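You operate a simulated robot arm through the tools that you are given. There is no shell and no other tool.

You are at the controls of a simulated robot arm. One attempt, no reset.

TASK
Brush paste on the middle of the cream mount, lay the hill card on it and weight it down.
Fine: green weight, till the paste has set; brush in its jar, lid back on. Set down upright: green weight. A coat counts when it lies all over at full strength: go over it till it gets no stronger.

The check looks at the end state, three seconds after you hand in, the way a careful person would. Anything else that was tipped, shoved, dropped, spilled or broken makes it a failure. A push-on lid holds only when it is set on centred and level and pressed home; a screw cap is set on level and turned clockwise until tight.

THE ROBOT
A 7-joint arm with a two-finger parallel gripper, fixed in place. Base frame: the origin is at the foot of the arm, x ahead of it, y to its left, z up; the work surface is at about z = 850. Readings come in mm, degrees, newtons and seconds.
With the tool pointing down near the work surface it reaches from about 320 to 740 mm from the base axis. Its first joint turns from -115.0 to 115.0 degrees. Payload 3.91 kg.
The TCP is the grasp point between the finger pads, 30 mm short of the fingertips. In the tool frame z runs along the fingers and y along their closing line. The gripper opens to 110 mm. The fingers are 20 mm wide and 10 mm thick; the gripper's body (48 by 112 mm) begins 55 mm behind the TCP.
Orientation is told as [roll, pitch, yaw] about the base's x, y, z axes, in that order, counted from this pose: with the fingers straight down and closing along the base's y, the tool's x points along the base's -x, its y along +y and its z along -z.

THE INTERFACE
- The arm moves only by the tool nudge_tool. Its argument "deltas" is a list of rows, each a list of 7 numbers: the shift along the tool's x, y, z in units of 200 mm (1.0 is 200 mm), then the turn, a rotation vector about the tool's x, y, z in units of 60 degrees (1.0 is 60 degrees), then the opening, from 0 (shut) to 1 (fully open). In form: [[x, y, z, rx, ry, rz, jaw], ...]. A call has 1 to 20 rows; each row is the pose to reach, as a shift and turn from the pose commanded when the call began, along the tool's axes at that moment. A call with a number of a shift or a turn outside -1 to 1 is refused whole. Rows are played at 5 a second. More than 50 mm and 8.6 degrees between two rows, or a gripper value outside its range, and nothing of the call is played. Where a pose cannot be reached the arm comes as near as it can. A force on the tool above 90 N (or 10 N above the force at the start of the call, whichever is more), or a blocked arm, ends the call early, and 0.2 s more pass. Each finger travels about 108 mm/s and halts on what it meets, pressing with about 35 N; the grip force reading is that of the motor and also rises with nothing between the fingers. The clock runs only during rows and for 0.2 s after the last one: add rows that repeat a pose to give the fingers time. The reply holds the time, the measured pose of the TCP, the force on the tool along the base axes, the opening and the grip force, in the units named above and with some noise, with the torque about the TCP (base axes, N m) and any sound that the robot's microphone picked up.
- Cameras (640 x 400 px; columns grow to the right, rows downward): "scene" is fixed at [51.2, -650.6, 1485.8]; the picture's right is [0.78, -0.62, 0.00], its down [-0.16, -0.20, -0.97] and it looks along [0.60, 0.75, -0.26] (base axes); focal length 337 px, centre (320, 200). "wrist" rides on the gripper at [72, 17, -103] in the tool frame; the picture's right is [-0.23, 0.97, 0.00], its down [-0.76, -0.18, -0.62] and it looks along [-0.61, -0.14, 0.78] (tool axes); focal length 222 px, centre (320, 200). There is no depth. A picture from a camera that has moved, and an enlarged one, comes with that camera's place and axes in the base frame and with its lens.
- snapshot(camera): a new picture of that camera. No time passes.
- lift_body(by): slides the trunk up (or, below 0, down) by that many mm; the arm rides with it, the base frame stays. It gives what a move gives, with no picture.
- close_up(camera, box): a new picture of the part [left, top, right, bottom] of that camera's present view, enlarged. No time passes.
- close_job(): hands the job in; it is judged then, once.

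Places have to be worked out from the pictures, the camera data and where the tool is seen. Open the gripper and draw the arm clear of the work before you hand the job in, unless the task says otherwise.

The tools are called as a command line: name --pt "numbers of a row" for each row, then --argument value for the rest, lists and objects as JSON in quotes. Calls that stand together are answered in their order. nudge_tool: Moves the arm, as the interface text tells. Its arguments: {"type":"object","properties":{"deltas":{"type":"array"}},"required":["deltas"]} The other tools are called the same way: lift_body (by) slides the trunk up or down; snapshot (camera) takes a picture; close_up (camera, box) takes an enlarged picture of a part of a camera's view; close_job () hands the job in.

At the start:

```text
clock: 0.0
position: [451.4, -88.4, 1504.2]
ee_rot: [0.0, 0.0, 0.1]
ft_force: [0.0, 0.1, -0.4]
ft_torque: [0.0, 0.0, 0.0]
gripper_width: 110.0
gripper_force: 0.0
trunk travel left (down, up): [-825.0, 165.0]
```

scene: 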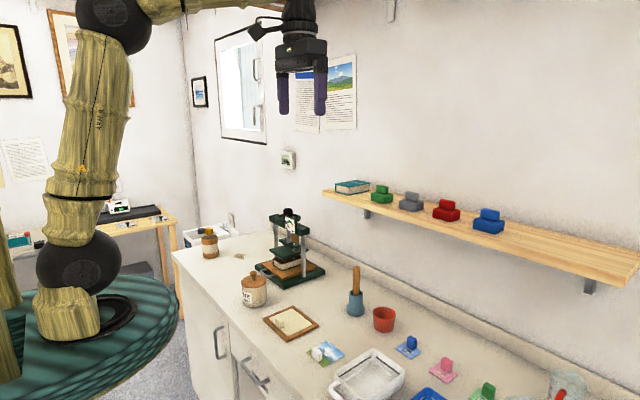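
wrist: 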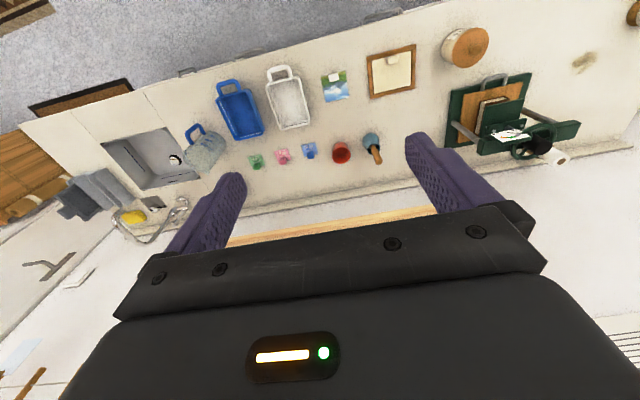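

I start by looking closely at the bench and the wall shelf from both cameras.

close_up --camera "scene" --box '[180, 200, 420, 350]'

close_up --camera "scene" --box '[320, 250, 560, 400]'

close_up --camera "scene" --box '[260, 40, 380, 115]'

close_up --camera "scene" --box '[320, 160, 560, 310]'

close_up --camera "wrist" --box '[160, 0, 400, 150]'

close_up --camera "wrist" --box '[340, 10, 580, 160]'

```text
2.67 times, centred on (300, 275) of scene
camera zoom: at [51.2, -650.6, 1485.8], right [0.78, -0.62, 0.0], down [-0.16, -0.2, -0.97], along [0.6, 0.75, -0.26], focal length 899 px, centre (373, 0)
```

zoom: 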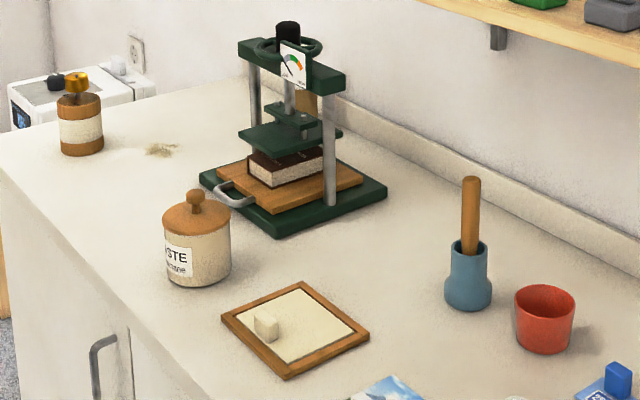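

```text
2.67 times, centred on (440, 325) of scene
camera zoom: at [51.2, -650.6, 1485.8], right [0.78, -0.62, 0.0], down [-0.16, -0.2, -0.97], along [0.6, 0.75, -0.26], focal length 899 px, centre (0, -133)
```

zoom: 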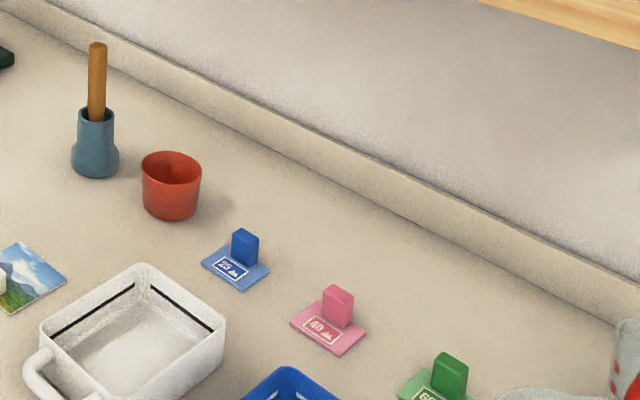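

```text
5.33 times, centred on (320, 78) of scene
camera zoom: at [51.2, -650.6, 1485.8], right [0.78, -0.62, 0.0], down [-0.16, -0.2, -0.97], along [0.6, 0.75, -0.26], focal length 1797 px, centre (320, 853)
```

zoom: 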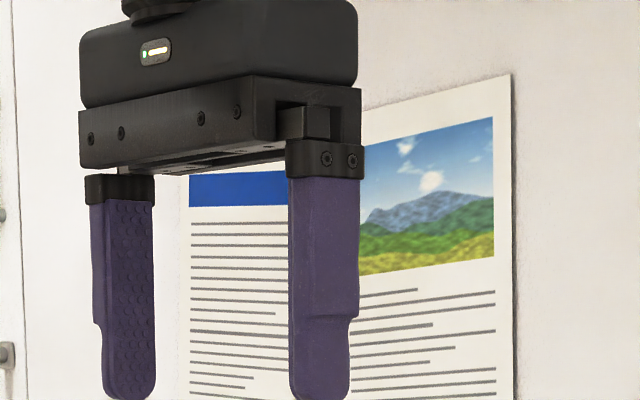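

```text
2.67 times, centred on (440, 235) of scene
camera zoom: at [51.2, -650.6, 1485.8], right [0.78, -0.62, 0.0], down [-0.16, -0.2, -0.97], along [0.6, 0.75, -0.26], focal length 899 px, centre (0, 107)
```

zoom: 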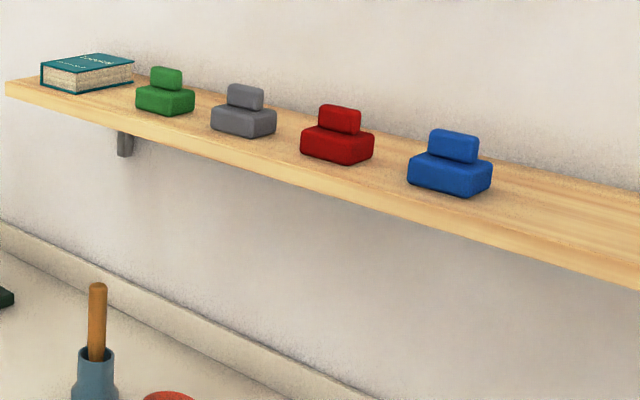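

```text
2.67 times, centred on (280, 75) of wrist
camera zoom: at [377.3, -69.6, 1607.8], right [0.23, 0.97, 0.0], down [0.76, -0.18, 0.62], along [0.61, -0.14, -0.78], focal length 592 px, centre (427, 533)
```

zoom: 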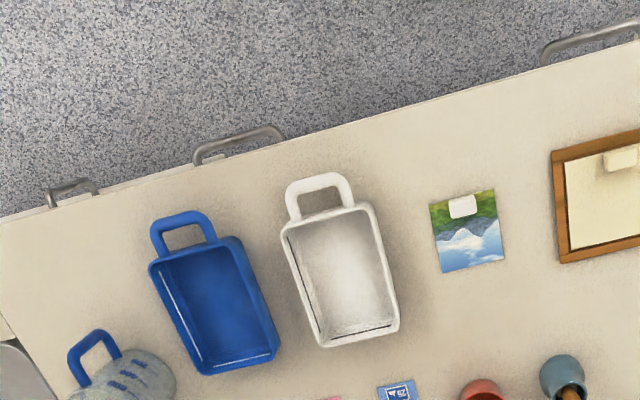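

```text
2.67 times, centred on (460, 85) of wrist
camera zoom: at [377.3, -69.6, 1607.8], right [0.23, 0.97, 0.0], down [0.76, -0.18, 0.62], along [0.61, -0.14, -0.78], focal length 592 px, centre (-53, 507)
```

zoom: 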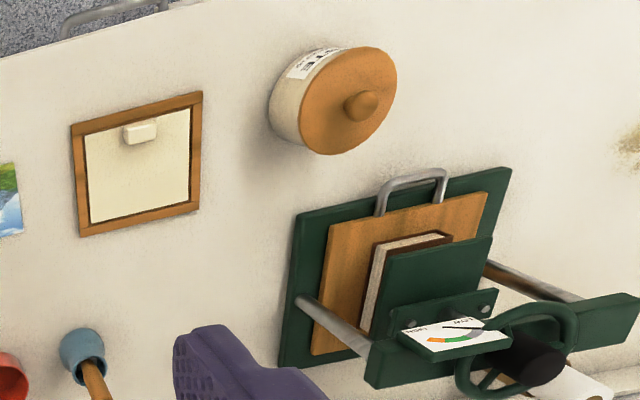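

Now I zoom in on the labels, tags and wall sheets, since the setting time has to be found.

close_up --camera "scene" --box '[230, 265, 278, 313]'

close_up --camera "scene" --box '[390, 330, 438, 360]'

close_up --camera "scene" --box '[424, 350, 504, 400]'

close_up --camera "scene" --box '[284, 60, 364, 132]'

close_up --camera "scene" --box '[260, 205, 340, 285]'

close_up --camera "scene" --box '[250, 300, 350, 370]'

close_up --camera "scene" --box '[0, 130, 60, 190]'

close_up --camera "scene" --box '[185, 140, 305, 270]'

```text
8.33 times, centred on (254, 289) of scene
camera zoom: at [51.2, -650.6, 1485.8], right [0.78, -0.62, 0.0], down [-0.16, -0.2, -0.97], along [0.6, 0.75, -0.26], focal length 2808 px, centre (870, -542)
```

zoom: 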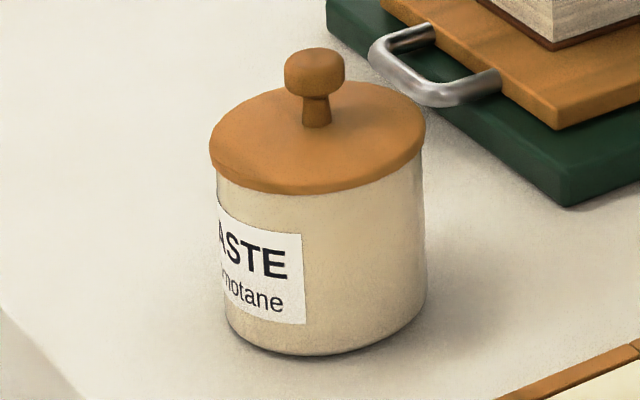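

```text
13.33 times, centred on (414, 345) of scene
camera zoom: at [51.2, -650.6, 1485.8], right [0.78, -0.62, 0.0], down [-0.16, -0.2, -0.97], along [0.6, 0.75, -0.26], focal length 4493 px, centre (-933, -1733)
```

zoom: 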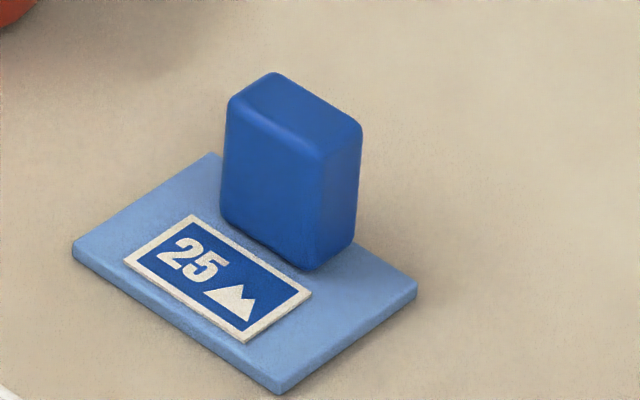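

```text
8.00 times, centred on (464, 375) of scene
camera zoom: at [51.2, -650.6, 1485.8], right [0.78, -0.62, 0.0], down [-0.16, -0.2, -0.97], along [0.6, 0.75, -0.26], focal length 2696 px, centre (-832, -1200)
```

zoom: 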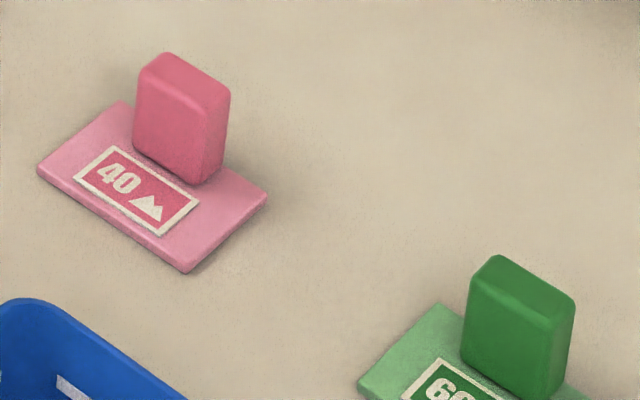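

```text
5.56 times, centred on (324, 96) of scene
camera zoom: at [51.2, -650.6, 1485.8], right [0.78, -0.62, 0.0], down [-0.16, -0.2, -0.97], along [0.6, 0.75, -0.26], focal length 1872 px, centre (298, 778)
```

zoom: 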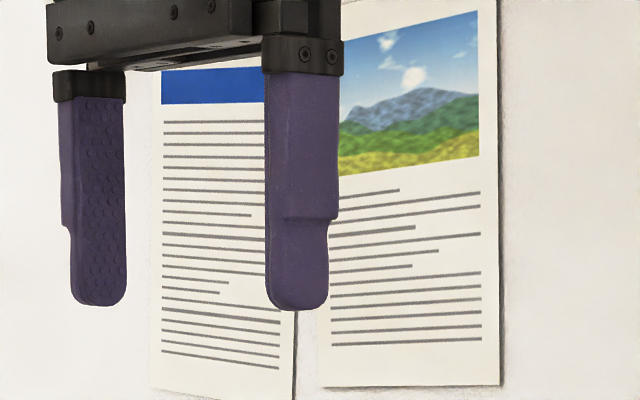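

```text
5.00 times, centred on (300, 245) of scene
camera zoom: at [51.2, -650.6, 1485.8], right [0.78, -0.62, 0.0], down [-0.16, -0.2, -0.97], along [0.6, 0.75, -0.26], focal length 1685 px, centre (420, -25)
```

zoom: 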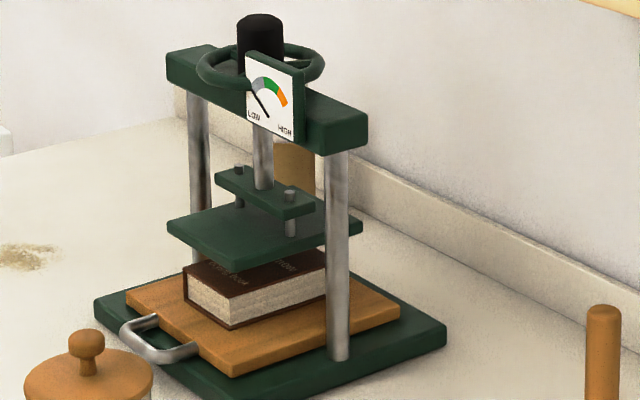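

```text
5.71 times, centred on (300, 335) of scene
camera zoom: at [51.2, -650.6, 1485.8], right [0.78, -0.62, 0.0], down [-0.16, -0.2, -0.97], along [0.6, 0.75, -0.26], focal length 1926 px, centre (434, -571)
```

zoom: 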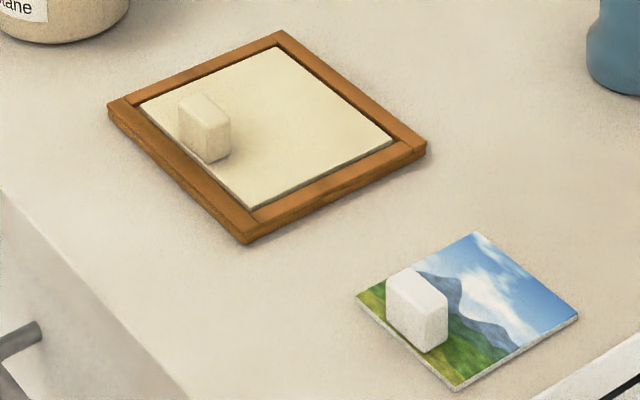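

```text
6.67 times, centred on (30, 160) of scene
camera zoom: at [51.2, -650.6, 1485.8], right [0.78, -0.62, 0.0], down [-0.16, -0.2, -0.97], along [0.6, 0.75, -0.26], focal length 2247 px, centre (2253, 467)
```

zoom: 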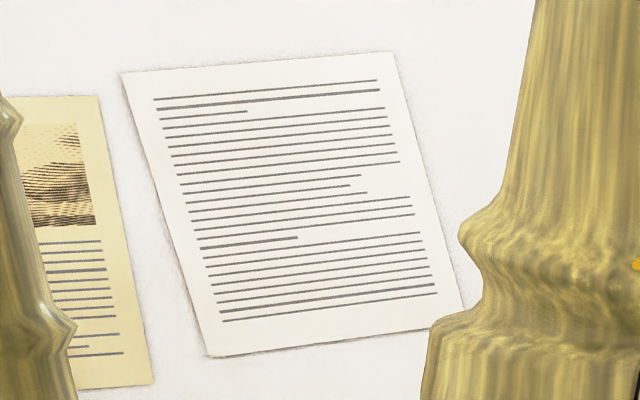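

```text
3.08 times, centred on (245, 205) of scene
camera zoom: at [51.2, -650.6, 1485.8], right [0.78, -0.62, 0.0], down [-0.16, -0.2, -0.97], along [0.6, 0.75, -0.26], focal length 1037 px, centre (551, 185)
```

zoom: 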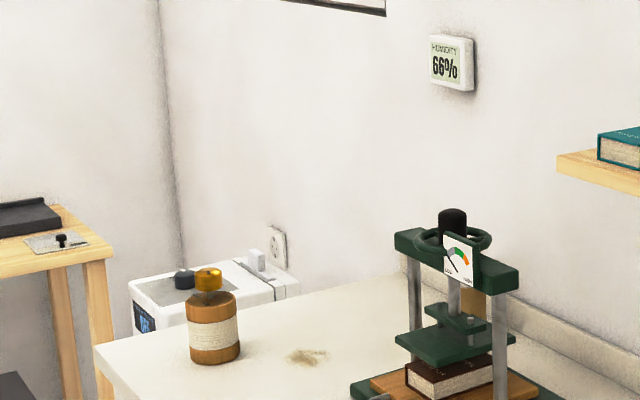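

The weights stand on a wall shelf and the paste label faces away from the scene camera. I lower the trunk to get a nearer wrist view.

lift_body --by -350

```text
clock: 3.4
position: [450.9, -86.3, 1154.5]
ee_rot: [0.0, 0.0, 0.0]
ft_force: [-0.1, -0.4, 0.3]
ft_torque: [-0.06, 0.01, 0.0]
gripper_width: 109.8
gripper_force: 0.1
trunk travel left (down, up): [-475.0, 515.0]
```

The wrist is at z 1154 now. I shift left toward the paste pot to read its label.

nudge_tool --pt "0.03 0.2 0 0 0 0 1" --pt "0.06 0.4 0 0 0 0 1" --pt "0.09 0.6 0 0 0 0 1" --pt "0.12 0.8 0 0 0 0 1" --pt "0.15 1.0 0 0 0 0 1"

snapshot --camera "wrist"

```text
clock: 4.6
position: [421.6, 110.5, 1153.4]
ee_rot: [0.0, 0.0, 0.0]
ft_force: [-0.8, -0.5, 0.2]
ft_torque: [-0.03, 0.0, 0.0]
gripper_width: 109.7
gripper_force: 0.1
trunk travel left (down, up): [-475.0, 515.0]
```

```text
taken
camera wrist: at [348.0, 129.0, 1256.1], right [0.23, 0.97, 0.0], down [0.76, -0.18, 0.62], along [0.61, -0.14, -0.78], focal length 222 px, centre (320, 200)
```

wrist: 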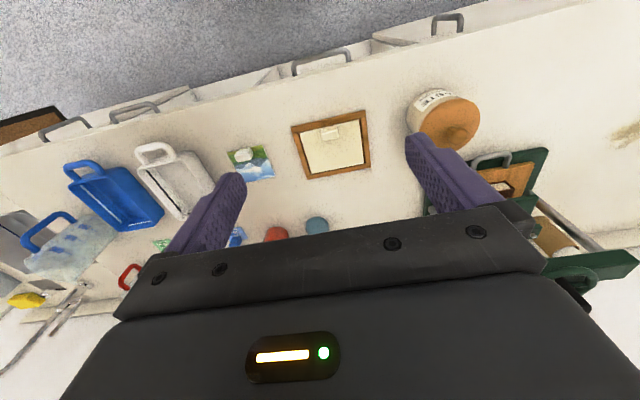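

The camera is upside-down relative to the robot, and the label faces the robot side. I tilt the tool 30° and come down in front of the pot, with the jar near (505, 265), to read it.

nudge_tool --pt "0.018 0.112 0.144 0 -0.083 0 1" --pt "0.036 0.224 0.288 0 -0.167 0 1" --pt "0.054 0.336 0.432 0 -0.25 0 1" --pt "0.072 0.448 0.577 0 -0.333 0 1" --pt "0.09 0.56 0.72 0 -0.417 0 1" --pt "0.108 0.67 0.865 0 -0.5 0 1"

snapshot --camera "wrist"

snapshot --camera "scene"

```text
clock: 6.0
position: [397.6, 247.8, 979.3]
ee_rot: [0.0, -30.1, 0.1]
ft_force: [0.1, -0.3, 0.1]
ft_torque: [0.01, -0.02, 0.04]
gripper_width: 110.1
gripper_force: 0.1
trunk travel left (down, up): [-475.0, 515.0]
```

```text
taken
camera wrist: at [282.6, 265.7, 1034.4], right [0.19, 0.97, 0.11], down [0.35, -0.18, 0.92], along [0.92, -0.14, -0.37], focal length 222 px, centre (320, 200)
```

wrist: 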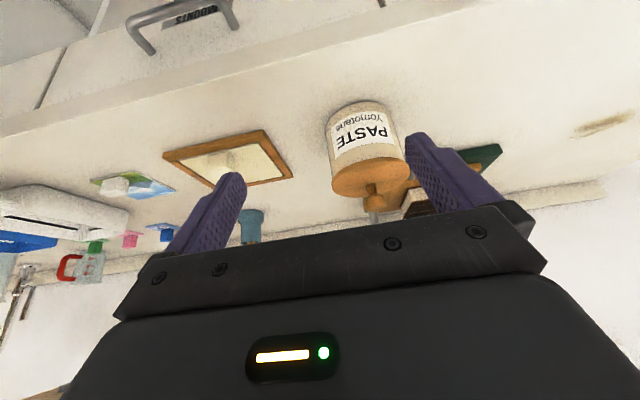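

```text
taken
```

scene: 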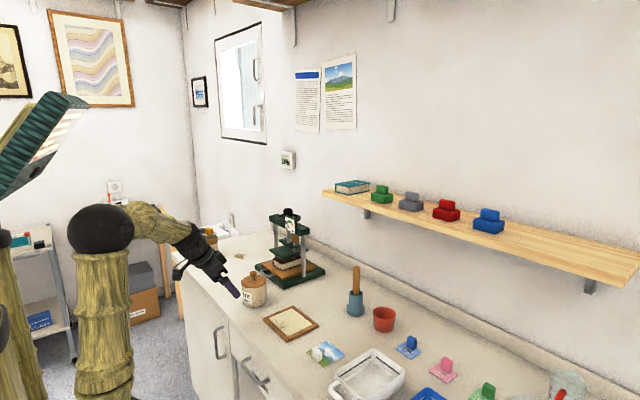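

The label reads "PASTE Yo…". I zoom in on it, the drawer text and the shelf.

close_up --camera "wrist" --box '[310, 90, 430, 220]'

close_up --camera "wrist" --box '[120, 0, 250, 60]'

close_up --camera "wrist" --box '[0, 120, 280, 290]'

close_up --camera "scene" --box '[330, 170, 400, 220]'

close_up --camera "scene" --box '[280, 50, 370, 140]'

close_up --camera "scene" --box '[80, 170, 250, 300]'

close_up --camera "scene" --box '[0, 200, 90, 360]'

```text
3.08 times, centred on (370, 155) of wrist
camera zoom: at [282.6, 265.7, 1034.4], right [0.19, 0.97, 0.11], down [0.35, -0.18, 0.92], along [0.92, -0.14, -0.37], focal length 684 px, centre (166, 338)
```

zoom: 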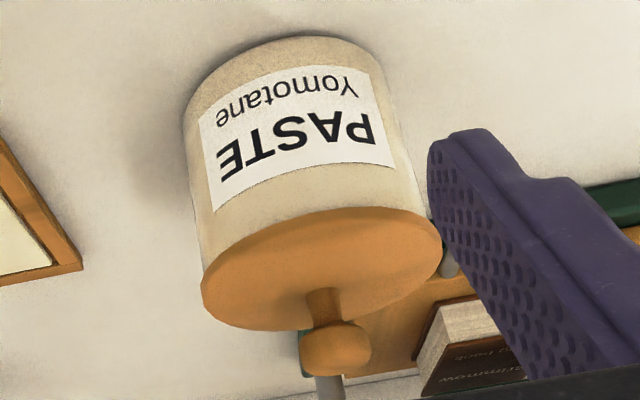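

```text
4.92 times, centred on (185, 30) of wrist
camera zoom: at [282.6, 265.7, 1034.4], right [0.19, 0.97, 0.11], down [0.35, -0.18, 0.92], along [0.92, -0.14, -0.37], focal length 1094 px, centre (985, 1037)
```

zoom: 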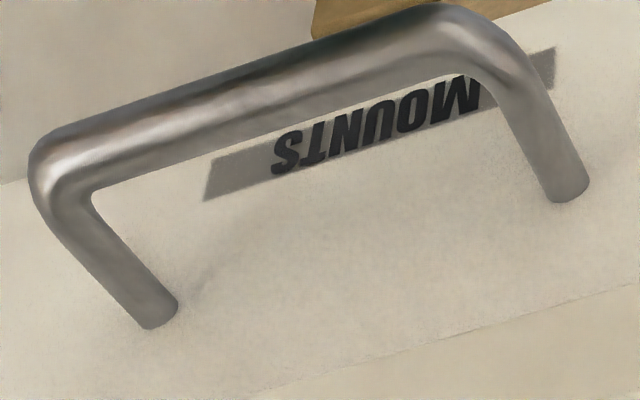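

```text
2.29 times, centred on (140, 205) of wrist
camera zoom: at [282.6, 265.7, 1034.4], right [0.19, 0.97, 0.11], down [0.35, -0.18, 0.92], along [0.92, -0.14, -0.37], focal length 508 px, centre (731, 189)
```

zoom: 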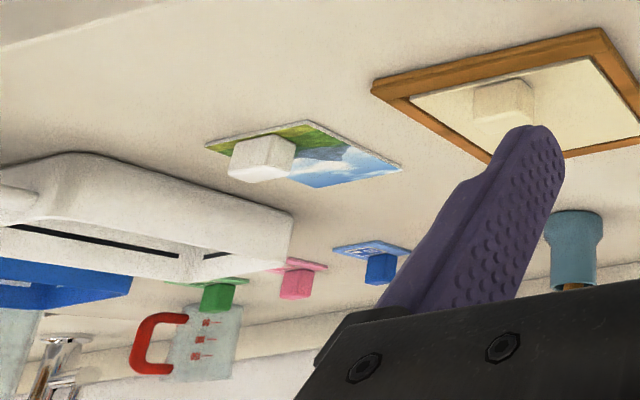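

```text
8.00 times, centred on (365, 195) of scene
camera zoom: at [51.2, -650.6, 1485.8], right [0.78, -0.62, 0.0], down [-0.16, -0.2, -0.97], along [0.6, 0.75, -0.26], focal length 2696 px, centre (-40, 240)
```

zoom: 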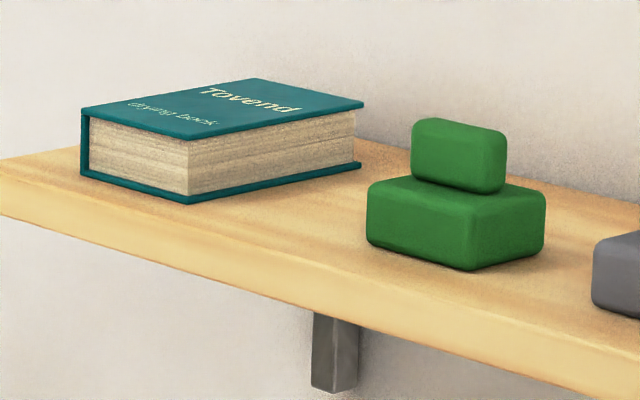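

```text
4.44 times, centred on (325, 95) of scene
camera zoom: at [51.2, -650.6, 1485.8], right [0.78, -0.62, 0.0], down [-0.16, -0.2, -0.97], along [0.6, 0.75, -0.26], focal length 1498 px, centre (298, 667)
```

zoom: 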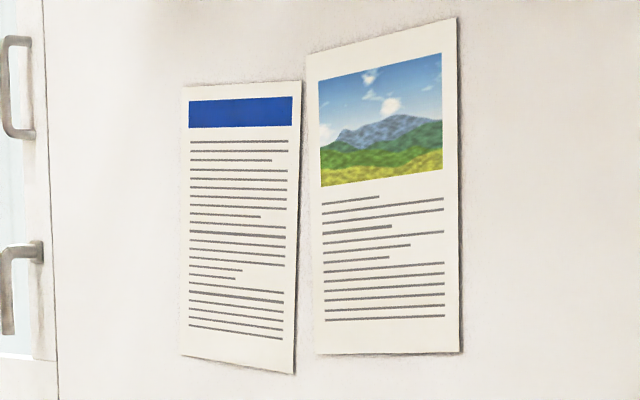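

```text
3.08 times, centred on (165, 235) of scene
camera zoom: at [51.2, -650.6, 1485.8], right [0.78, -0.62, 0.0], down [-0.16, -0.2, -0.97], along [0.6, 0.75, -0.26], focal length 1037 px, centre (797, 92)
```

zoom: 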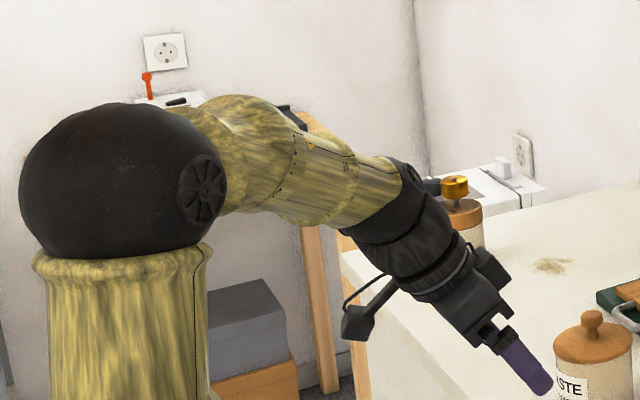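

```text
2.50 times, centred on (45, 280) of scene
camera zoom: at [51.2, -650.6, 1485.8], right [0.78, -0.62, 0.0], down [-0.16, -0.2, -0.97], along [0.6, 0.75, -0.26], focal length 842 px, centre (1008, 0)
```

zoom: 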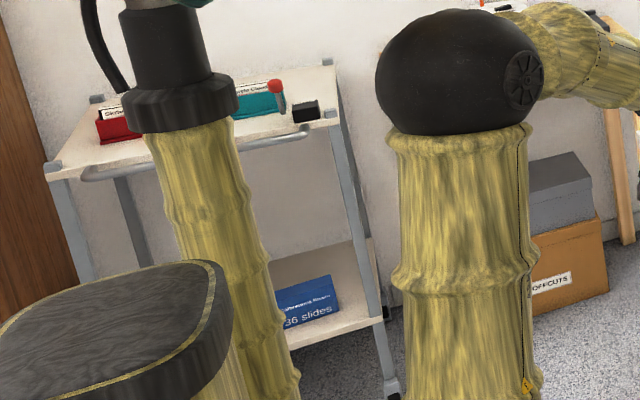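

The paste pot only names the brand, so I'll judge setting by watching and by waiting generously. I bring the tool upright above the pot, estimated at (508, 275) with its knob near z 960.

nudge_tool --pt "-0.12 0.022 -0.027 0 0.083 0 1" --pt "-0.243 0.045 -0.054 0 0.167 0 1" --pt "-0.365 0.068 -0.081 0 0.25 0 1" --pt "-0.486 0.09 -0.108 0 0.333 0 1" --pt "-0.607 0.113 -0.135 0 0.417 0 1" --pt "-0.729 0.135 -0.162 0 0.5 0 1" --pt "-0.729 0.135 -0.162 0 0.5 0 1"

snapshot --camera "wrist"

snapshot --camera "scene"

```text
clock: 7.6
position: [506.2, 273.4, 1079.0]
ee_rot: [0.0, 0.1, 0.1]
ft_force: [-0.4, 0.2, -0.8]
ft_torque: [-0.02, 0.01, 0.0]
gripper_width: 109.9
gripper_force: 0.1
trunk travel left (down, up): [-475.0, 515.0]
```

```text
taken
camera wrist: at [434.1, 290.9, 1183.6], right [0.23, 0.97, 0.0], down [0.76, -0.18, 0.62], along [0.61, -0.14, -0.78], focal length 222 px, centre (320, 200)
```

wrist: 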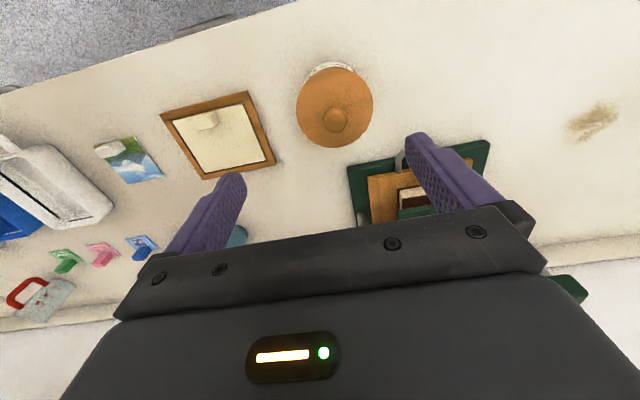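

```text
taken
```

scene: 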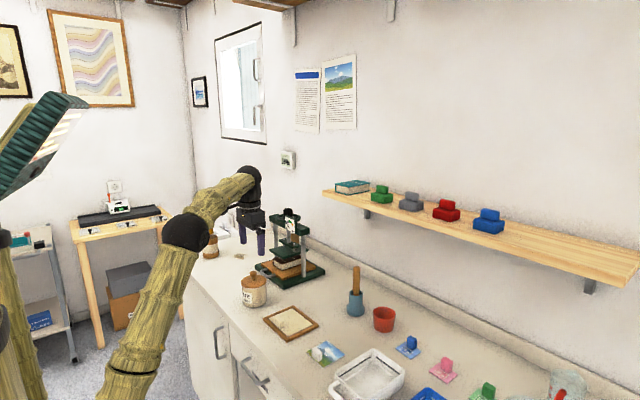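

I zoom on the lid and mount in this view to place them.

close_up --camera "wrist" --box '[270, 50, 400, 160]'

close_up --camera "wrist" --box '[80, 80, 280, 200]'

```text
3.64 times, centred on (335, 105) of wrist
camera zoom: at [434.1, 290.9, 1183.6], right [0.23, 0.97, 0.0], down [0.76, -0.18, 0.62], along [0.61, -0.14, -0.78], focal length 808 px, centre (266, 546)
```

zoom: 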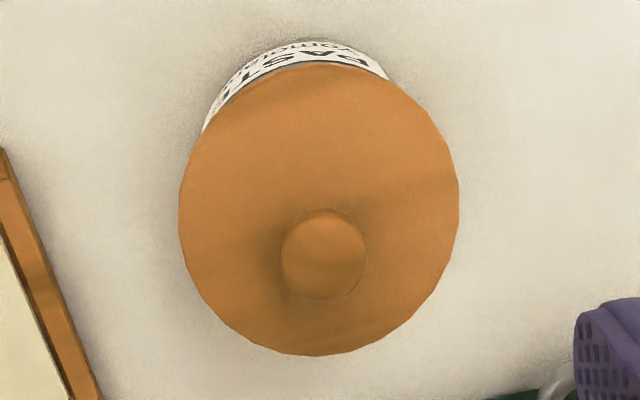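

```text
3.20 times, centred on (180, 140) of wrist
camera zoom: at [434.1, 290.9, 1183.6], right [0.23, 0.97, 0.0], down [0.76, -0.18, 0.62], along [0.61, -0.14, -0.78], focal length 711 px, centre (768, 392)
```

zoom: 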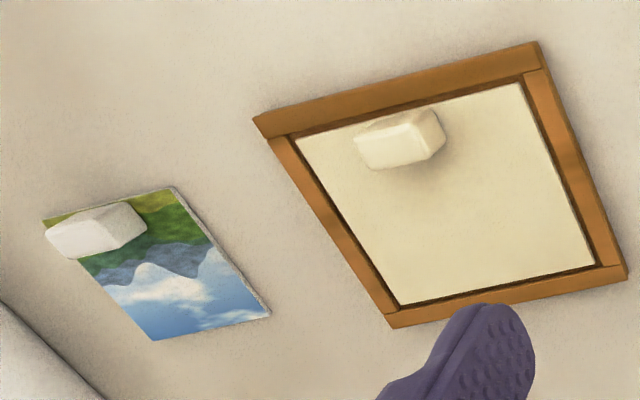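

I place the knob at about (512, 289, 956), radius about 12 mm, with the lid top near z 928. I move over it and come down to z 968 with the jaws half open.

nudge_tool --pt "-0.029 0.078 0.1 0 0 0 0.55" --pt "-0.029 0.078 0.25 0 0 0 0.55" --pt "-0.029 0.078 0.4 0 0 0 0.55" --pt "-0.029 0.078 0.5 0 0 0 0.55" --pt "-0.029 0.078 0.555 0 0 0 0.55" --pt "-0.029 0.078 0.555 0 0 0 0.55"

snapshot --camera "wrist"

close_up --camera "scene" --box '[210, 230, 306, 310]'

```text
clock: 9.0
position: [511.5, 292.0, 971.1]
ee_rot: [0.0, 0.0, 0.0]
ft_force: [-0.1, -0.1, -0.2]
ft_torque: [0.03, 0.0, 0.01]
gripper_width: 60.6
gripper_force: 0.0
trunk travel left (down, up): [-475.0, 515.0]
```

```text
taken
camera wrist: at [438.6, 308.4, 1074.5], right [0.23, 0.97, 0.0], down [0.76, -0.18, 0.62], along [0.61, -0.14, -0.78], focal length 222 px, centre (320, 200)
```

wrist: 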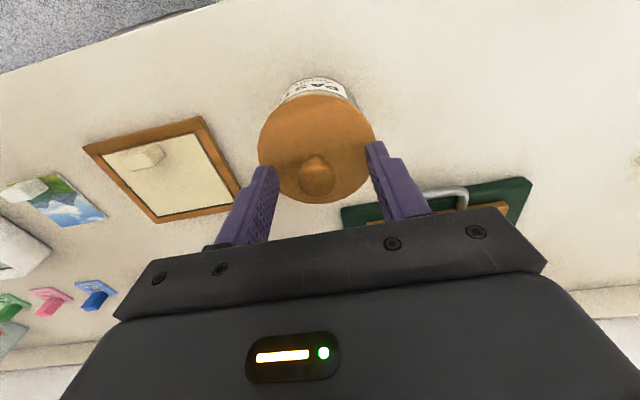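

```text
5.00 times, centred on (258, 270) of scene
camera zoom: at [51.2, -650.6, 1485.8], right [0.78, -0.62, 0.0], down [-0.16, -0.2, -0.97], along [0.6, 0.75, -0.26], focal length 1685 px, centre (630, -150)
```

zoom: 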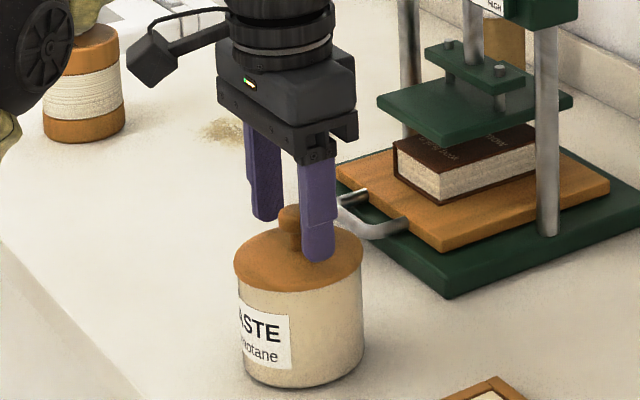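

The knob lies centred between the fingers, about 2 mm toward -y. I correct that, go 4 mm lower and close.

nudge_tool --pt "-0.005 -0.01 0.02 0 0 0 0.55" --pt "-0.005 -0.01 0.02 0 0 0 0.0" --pt "-0.005 -0.01 0.02 0 0 0 0.0" --pt "-0.005 -0.01 0.02 0 0 0 0.0"

close_up --camera "scene" --box '[210, 230, 306, 310]'

```text
clock: 10.0
position: [513.2, 288.9, 967.5]
ee_rot: [0.0, 0.0, 0.1]
ft_force: [-0.2, 0.1, 0.5]
ft_torque: [0.0, 0.01, -0.01]
gripper_width: 22.0
gripper_force: 34.6
trunk travel left (down, up): [-475.0, 515.0]
heard: snap
```

```text
5.00 times, centred on (258, 270) of scene
camera zoom: at [51.2, -650.6, 1485.8], right [0.78, -0.62, 0.0], down [-0.16, -0.2, -0.97], along [0.6, 0.75, -0.26], focal length 1685 px, centre (630, -150)
```

zoom: 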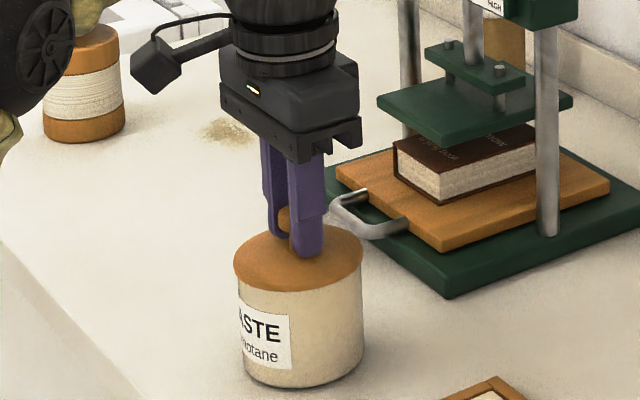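

The grip is on the knob at 22 mm; the seated lid puts the TCP at (513.2, 288.9, 967.5). I lift straight up.

nudge_tool --pt "0 0 -0.03 0 0 0 0.0" --pt "0 0 -0.08 0 0 0 0.0" --pt "0 0 -0.15 0 0 0 0.0" --pt "0 0 -0.25 0 0 0 0.0" --pt "0 0 -0.35 0 0 0 0.0" --pt "0 0 -0.35 0 0 0 0.0"

close_up --camera "scene" --box '[210, 230, 306, 310]'

snapshot --camera "wrist"

```text
clock: 11.4
position: [514.2, 286.9, 1039.3]
ee_rot: [0.0, 0.1, 0.1]
ft_force: [-0.3, 0.0, -0.8]
ft_torque: [0.0, -0.03, 0.0]
gripper_width: 21.9
gripper_force: 35.3
trunk travel left (down, up): [-475.0, 515.0]
```

```text
5.00 times, centred on (258, 270) of scene
camera zoom: at [51.2, -650.6, 1485.8], right [0.78, -0.62, 0.0], down [-0.16, -0.2, -0.97], along [0.6, 0.75, -0.26], focal length 1685 px, centre (630, -150)
```

zoom: 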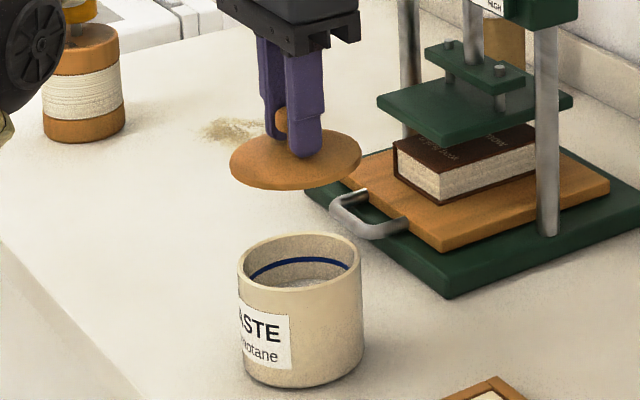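

```text
taken
camera wrist: at [440.8, 303.9, 1142.9], right [0.23, 0.97, 0.0], down [0.76, -0.18, 0.62], along [0.61, -0.14, -0.78], focal length 222 px, centre (320, 200)
```

wrist: 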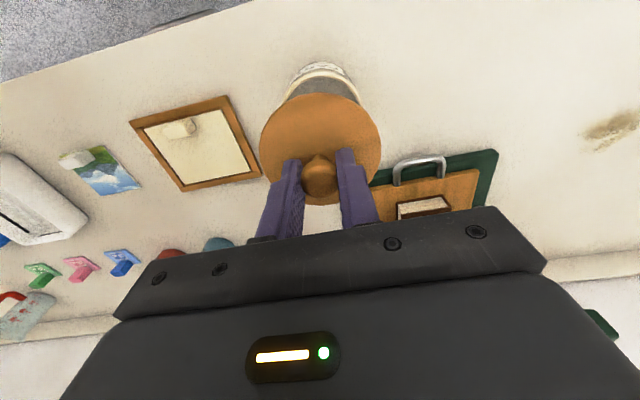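

The lid is off and the paste surface is visible. I carry the lid left to a free place near (490, 430) and lower it to about z 925.

nudge_tool --pt "0.03 0.18 0 0 0 0 0.0" --pt "0.06 0.36 0 0 0 0 0.0" --pt "0.09 0.54 0 0 0 0 0.0" --pt "0.12 0.715 0 0 0 0 0.0" --pt "0.12 0.715 0.15 0 0 0 0.0" --pt "0.12 0.715 0.3 0 0 0 0.0" --pt "0.12 0.715 0.45 0 0 0 0.0" --pt "0.12 0.715 0.56 0 0 0 0.0" --pt "0.12 0.715 0.56 0 0 0 0.0"

close_up --camera "scene" --box '[180, 210, 300, 310]'

```text
clock: 13.4
position: [491.3, 432.7, 925.1]
ee_rot: [0.0, -0.1, 0.0]
ft_force: [-0.4, 0.3, -0.4]
ft_torque: [0.0, -0.04, 0.0]
gripper_width: 22.2
gripper_force: 34.8
trunk travel left (down, up): [-475.0, 515.0]
```

```text
4.00 times, centred on (240, 260) of scene
camera zoom: at [51.2, -650.6, 1485.8], right [0.78, -0.62, 0.0], down [-0.16, -0.2, -0.97], along [0.6, 0.75, -0.26], focal length 1348 px, centre (640, -40)
```

zoom: 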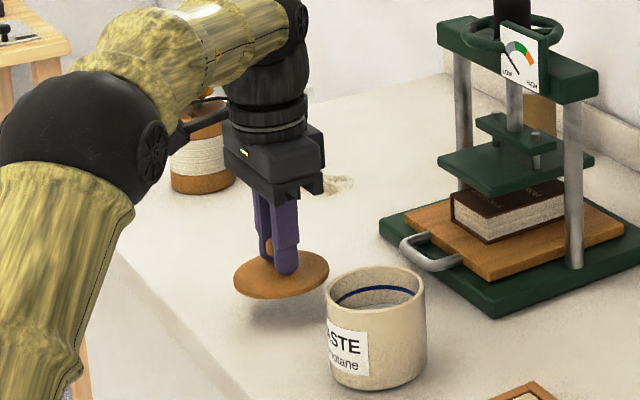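

The lid is clear of everything and above bare bench. I lower it in small steps, watching for contact force.

nudge_tool --pt "0 0 0.015 0 0 0 0.0" --pt "0 0 0.03 0 0 0 0.0" --pt "0 0 0.045 0 0 0 0.0" --pt "0 0 0.06 0 0 0 0.0"

close_up --camera "scene" --box '[210, 240, 270, 290]'

```text
clock: 14.4
position: [491.9, 431.4, 911.9]
ee_rot: [0.0, 0.0, 0.1]
ft_force: [0.0, 0.1, -1.2]
ft_torque: [-0.01, -0.02, 0.0]
gripper_width: 22.1
gripper_force: 34.8
trunk travel left (down, up): [-475.0, 515.0]
```

```text
8.00 times, centred on (240, 265) of scene
camera zoom: at [51.2, -650.6, 1485.8], right [0.78, -0.62, 0.0], down [-0.16, -0.2, -0.97], along [0.6, 0.75, -0.26], focal length 2696 px, centre (960, -320)
```

zoom: 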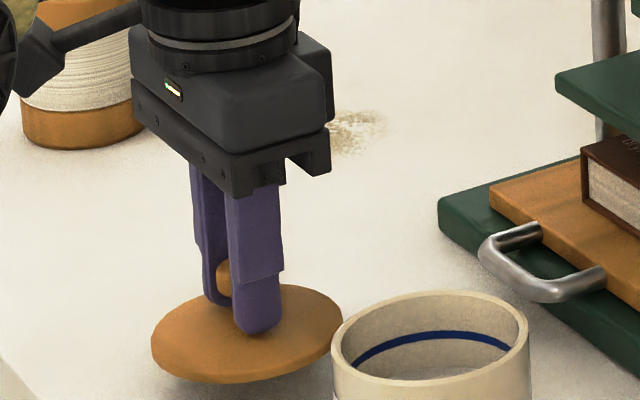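

nudge_tool --pt "0 0 0.01 0 0 0 0.0" --pt "0 0 0.02 0 0 0 0.0" --pt "0 0 0.03 0 0 0 0.0"

close_up --camera "scene" --box '[210, 240, 270, 290]'

```text
clock: 15.2
position: [491.7, 430.4, 907.0]
ee_rot: [-0.1, 0.0, 0.1]
ft_force: [0.5, -0.5, -0.8]
ft_torque: [0.02, 0.02, 0.04]
gripper_width: 22.2
gripper_force: 34.9
trunk travel left (down, up): [-475.0, 515.0]
```

```text
8.00 times, centred on (240, 265) of scene
camera zoom: at [51.2, -650.6, 1485.8], right [0.78, -0.62, 0.0], down [-0.16, -0.2, -0.97], along [0.6, 0.75, -0.26], focal length 2696 px, centre (960, -320)
```

zoom: 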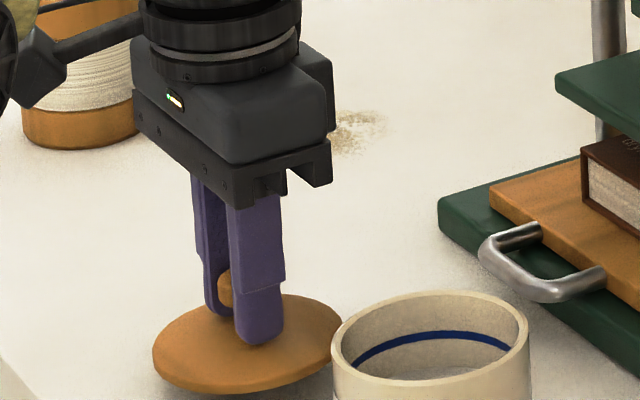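

No contact yet (about 907); I keep lowering in 2 mm steps.

nudge_tool --pt "0 0 0.01 0 0 0 0.0" --pt "0 0 0.02 0 0 0 0.0" --pt "0 0 0.03 0 0 0 0.0"

close_up --camera "scene" --box '[210, 240, 270, 290]'

```text
clock: 16.0
position: [491.0, 429.8, 901.1]
ee_rot: [0.0, 0.0, 0.0]
ft_force: [0.5, -0.1, -0.6]
ft_torque: [0.04, 0.01, 0.03]
gripper_width: 22.1
gripper_force: 35.1
trunk travel left (down, up): [-475.0, 515.0]
```

```text
8.00 times, centred on (240, 265) of scene
camera zoom: at [51.2, -650.6, 1485.8], right [0.78, -0.62, 0.0], down [-0.16, -0.2, -0.97], along [0.6, 0.75, -0.26], focal length 2696 px, centre (960, -320)
```

zoom: 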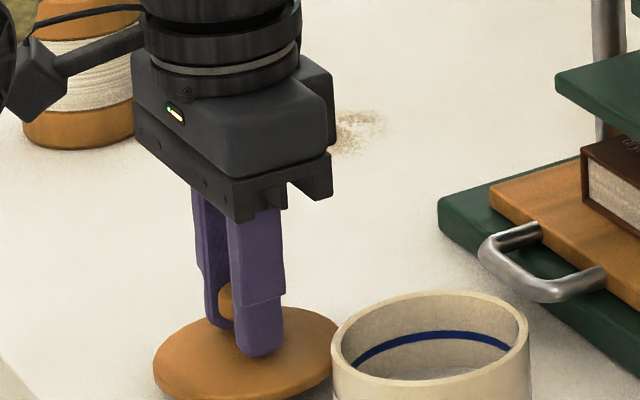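

Still no contact at z 901. I continue with smaller steps.

nudge_tool --pt "0 0 0.007 0 0 0 0.0" --pt "0 0 0.014 0 0 0 0.0" --pt "0 0 0.021 0 0 0 0.0"

close_up --camera "scene" --box '[210, 250, 270, 300]'

```text
clock: 16.8
position: [490.3, 430.5, 896.8]
ee_rot: [0.0, 0.0, 0.2]
ft_force: [0.1, -0.3, -1.0]
ft_torque: [0.02, 0.01, -0.01]
gripper_width: 22.0
gripper_force: 35.0
trunk travel left (down, up): [-475.0, 515.0]
```

```text
8.00 times, centred on (240, 275) of scene
camera zoom: at [51.2, -650.6, 1485.8], right [0.78, -0.62, 0.0], down [-0.16, -0.2, -0.97], along [0.6, 0.75, -0.26], focal length 2696 px, centre (960, -400)
```

zoom: 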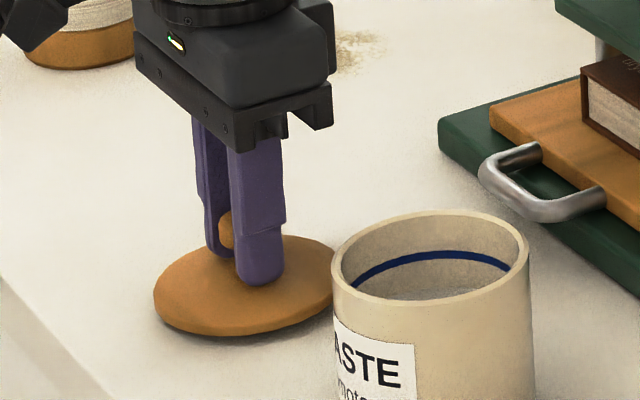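

The lid is almost down. I take 1 mm steps.

nudge_tool --pt "0 0 0.005 0 0 0 0.0" --pt "0 0 0.01 0 0 0 0.0" --pt "0 0 0.015 0 0 0 0.0"

```text
clock: 17.6
position: [491.7, 430.8, 895.0]
ee_rot: [0.0, 0.0, 0.1]
ft_force: [-0.4, -0.9, -0.2]
ft_torque: [-0.01, 0.01, 0.02]
gripper_width: 22.2
gripper_force: 34.4
trunk travel left (down, up): [-475.0, 515.0]
```

nudge_tool --pt "0 0 0.005 0 0 0 0.0" --pt "0 0 0.01 0 0 0 0.0" --pt "0 0 0.015 0 0 0 0.0"

close_up --camera "scene" --box '[210, 250, 270, 300]'

```text
clock: 18.4
position: [490.2, 430.8, 891.7]
ee_rot: [0.0, -0.1, 0.0]
ft_force: [1.4, -1.0, 1.5]
ft_torque: [0.12, -0.04, -0.01]
gripper_width: 22.1
gripper_force: 34.6
trunk travel left (down, up): [-475.0, 515.0]
```

```text
8.00 times, centred on (240, 275) of scene
camera zoom: at [51.2, -650.6, 1485.8], right [0.78, -0.62, 0.0], down [-0.16, -0.2, -0.97], along [0.6, 0.75, -0.26], focal length 2696 px, centre (960, -400)
```

zoom: 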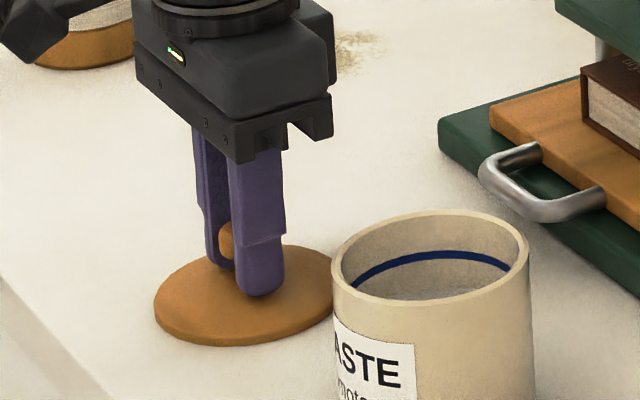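

Contact begins at z 891.7, so the lid rests on the bench. I release it and rise straight up.

nudge_tool --pt "0 0 0 0 0 0 0.5" --pt "0 0 0 0 0 0 0.5" --pt "0 0 0 0 0 0 0.5" --pt "0 0 -0.2 0 0 0 0.5" --pt "0 0 -0.4 0 0 0 0.5" --pt "0 0 -0.6 0 0 0 0.5" --pt "0 0 -0.8 0 0 0 0.5" --pt "0 0 -0.8 0 0 0 0.5"

snapshot --camera "wrist"

close_up --camera "scene" --box '[180, 210, 300, 310]'

```text
clock: 20.2
position: [487.4, 424.2, 1042.0]
ee_rot: [-0.1, 0.2, 0.2]
ft_force: [-0.1, -0.2, 0.4]
ft_torque: [0.01, -0.01, 0.0]
gripper_width: 55.0
gripper_force: 0.1
out of reach, approached as far as the arm can: row 7, 8
trunk travel left (down, up): [-475.0, 515.0]
```

```text
taken
camera wrist: at [414.6, 441.7, 1144.3], right [0.23, 0.97, 0.0], down [0.76, -0.18, 0.62], along [0.61, -0.14, -0.78], focal length 222 px, centre (320, 200)
```

wrist: 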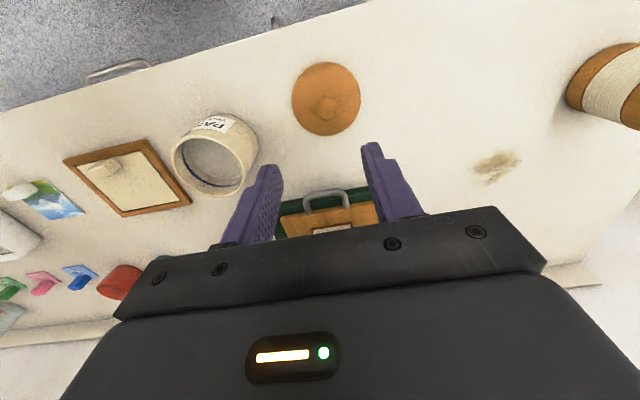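

```text
4.00 times, centred on (240, 260) of scene
camera zoom: at [51.2, -650.6, 1485.8], right [0.78, -0.62, 0.0], down [-0.16, -0.2, -0.97], along [0.6, 0.75, -0.26], focal length 1348 px, centre (640, -40)
```

zoom: 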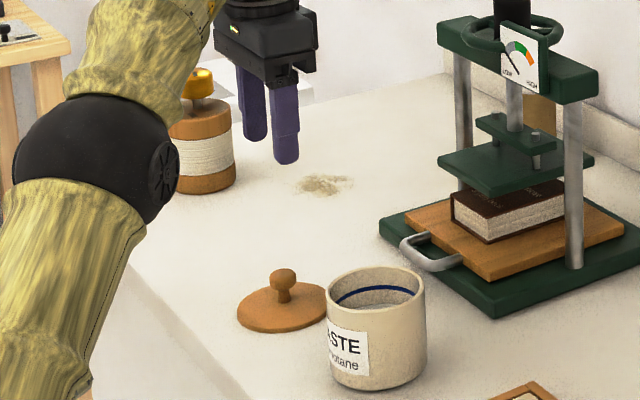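

The lid lies flat on the bench. The arm reached its height limit here, so raising the trunk will be useful; now I look at the brush jar more closely.

close_up --camera "scene" --box '[325, 255, 405, 335]'

lift_body --by 120

```text
5.00 times, centred on (365, 295) of scene
camera zoom: at [51.2, -650.6, 1485.8], right [0.78, -0.62, 0.0], down [-0.16, -0.2, -0.97], along [0.6, 0.75, -0.26], focal length 1685 px, centre (95, -275)
```

zoom: 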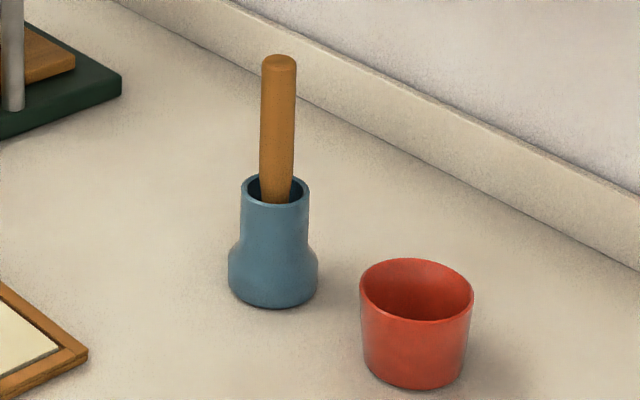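

```text
clock: 21.7
position: [488.7, 425.2, 1160.9]
ee_rot: [-0.1, 0.1, 0.2]
ft_force: [-0.1, -0.4, -0.3]
ft_torque: [0.01, -0.01, 0.02]
gripper_width: 55.0
gripper_force: 0.1
trunk travel left (down, up): [-595.0, 395.0]
```

From the pictures the shelf spans about x 738–915 with its underside near z 1195, right above the brush jar at about (739, 29). So I'll grip the brush with the tool tilted 40° forward, keeping the hand clear of the shelf. First I swing right and tilt.

nudge_tool --pt "-0.05 -0.2 0 0 -0.133 0 0.6" --pt "-0.1 -0.4 0 0 -0.267 0 0.6" --pt "-0.15 -0.6 0 0 -0.4 0 0.6" --pt "-0.2 -0.8 0 0 -0.533 0 0.6" --pt "-0.25 -1.0 0 0 -0.667 0 0.6" --pt "-0.25 -1.0 0 0 -0.667 0 0.6"

snapshot --camera "wrist"

```text
clock: 23.1
position: [536.7, 223.7, 1162.1]
ee_rot: [0.0, -40.1, 0.0]
ft_force: [0.3, 0.4, 0.5]
ft_torque: [0.0, 0.02, -0.03]
gripper_width: 66.1
gripper_force: 0.1
trunk travel left (down, up): [-595.0, 395.0]
```

```text
taken
camera wrist: at [413.8, 241.4, 1194.9], right [0.17, 0.97, 0.15], down [0.18, -0.18, 0.97], along [0.97, -0.14, -0.21], focal length 222 px, centre (320, 200)
```

wrist: 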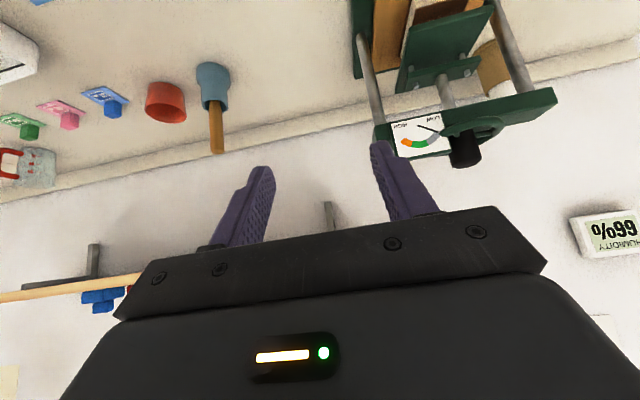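

The view shows the brush handle tip near (734, 30, 1009), agreeing with the scene camera. I move to a pre-approach 100 mm back along the tool axis.

nudge_tool --pt "-0.034 -0.162 0.138 0 0 0 0.6" --pt "-0.068 -0.323 0.277 0 0 0 0.6" --pt "-0.102 -0.485 0.415 0 0 0 0.6" --pt "-0.136 -0.647 0.553 0 0 0 0.6" --pt "-0.17 -0.808 0.692 0 0 0 0.6" --pt "-0.204 -0.97 0.83 0 0 0 0.6" --pt "-0.204 -0.97 0.83 0 0 0 0.6"

snapshot --camera "wrist"

snapshot --camera "scene"

```text
clock: 24.7
position: [675.5, 28.0, 1063.1]
ee_rot: [0.1, -40.1, 0.1]
ft_force: [-0.8, -0.1, 0.2]
ft_torque: [-0.02, 0.01, 0.0]
gripper_width: 65.7
gripper_force: 0.1
trunk travel left (down, up): [-595.0, 395.0]
```

```text
taken
camera wrist: at [553.3, 45.3, 1095.9], right [0.17, 0.97, 0.15], down [0.18, -0.18, 0.97], along [0.97, -0.14, -0.21], focal length 222 px, centre (320, 200)
```

wrist: 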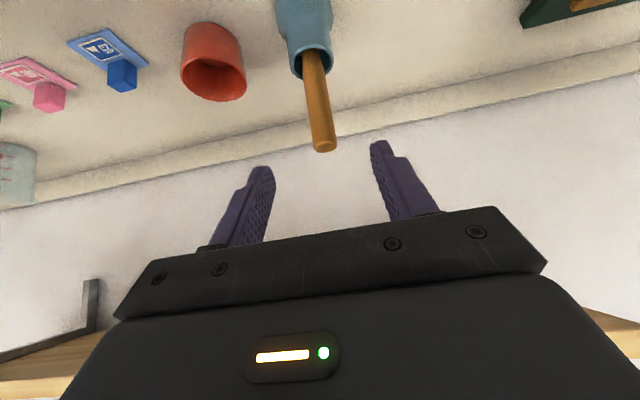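

```text
taken
```

scene: 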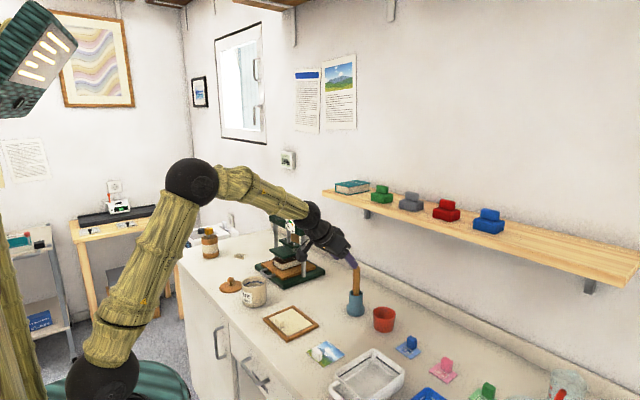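

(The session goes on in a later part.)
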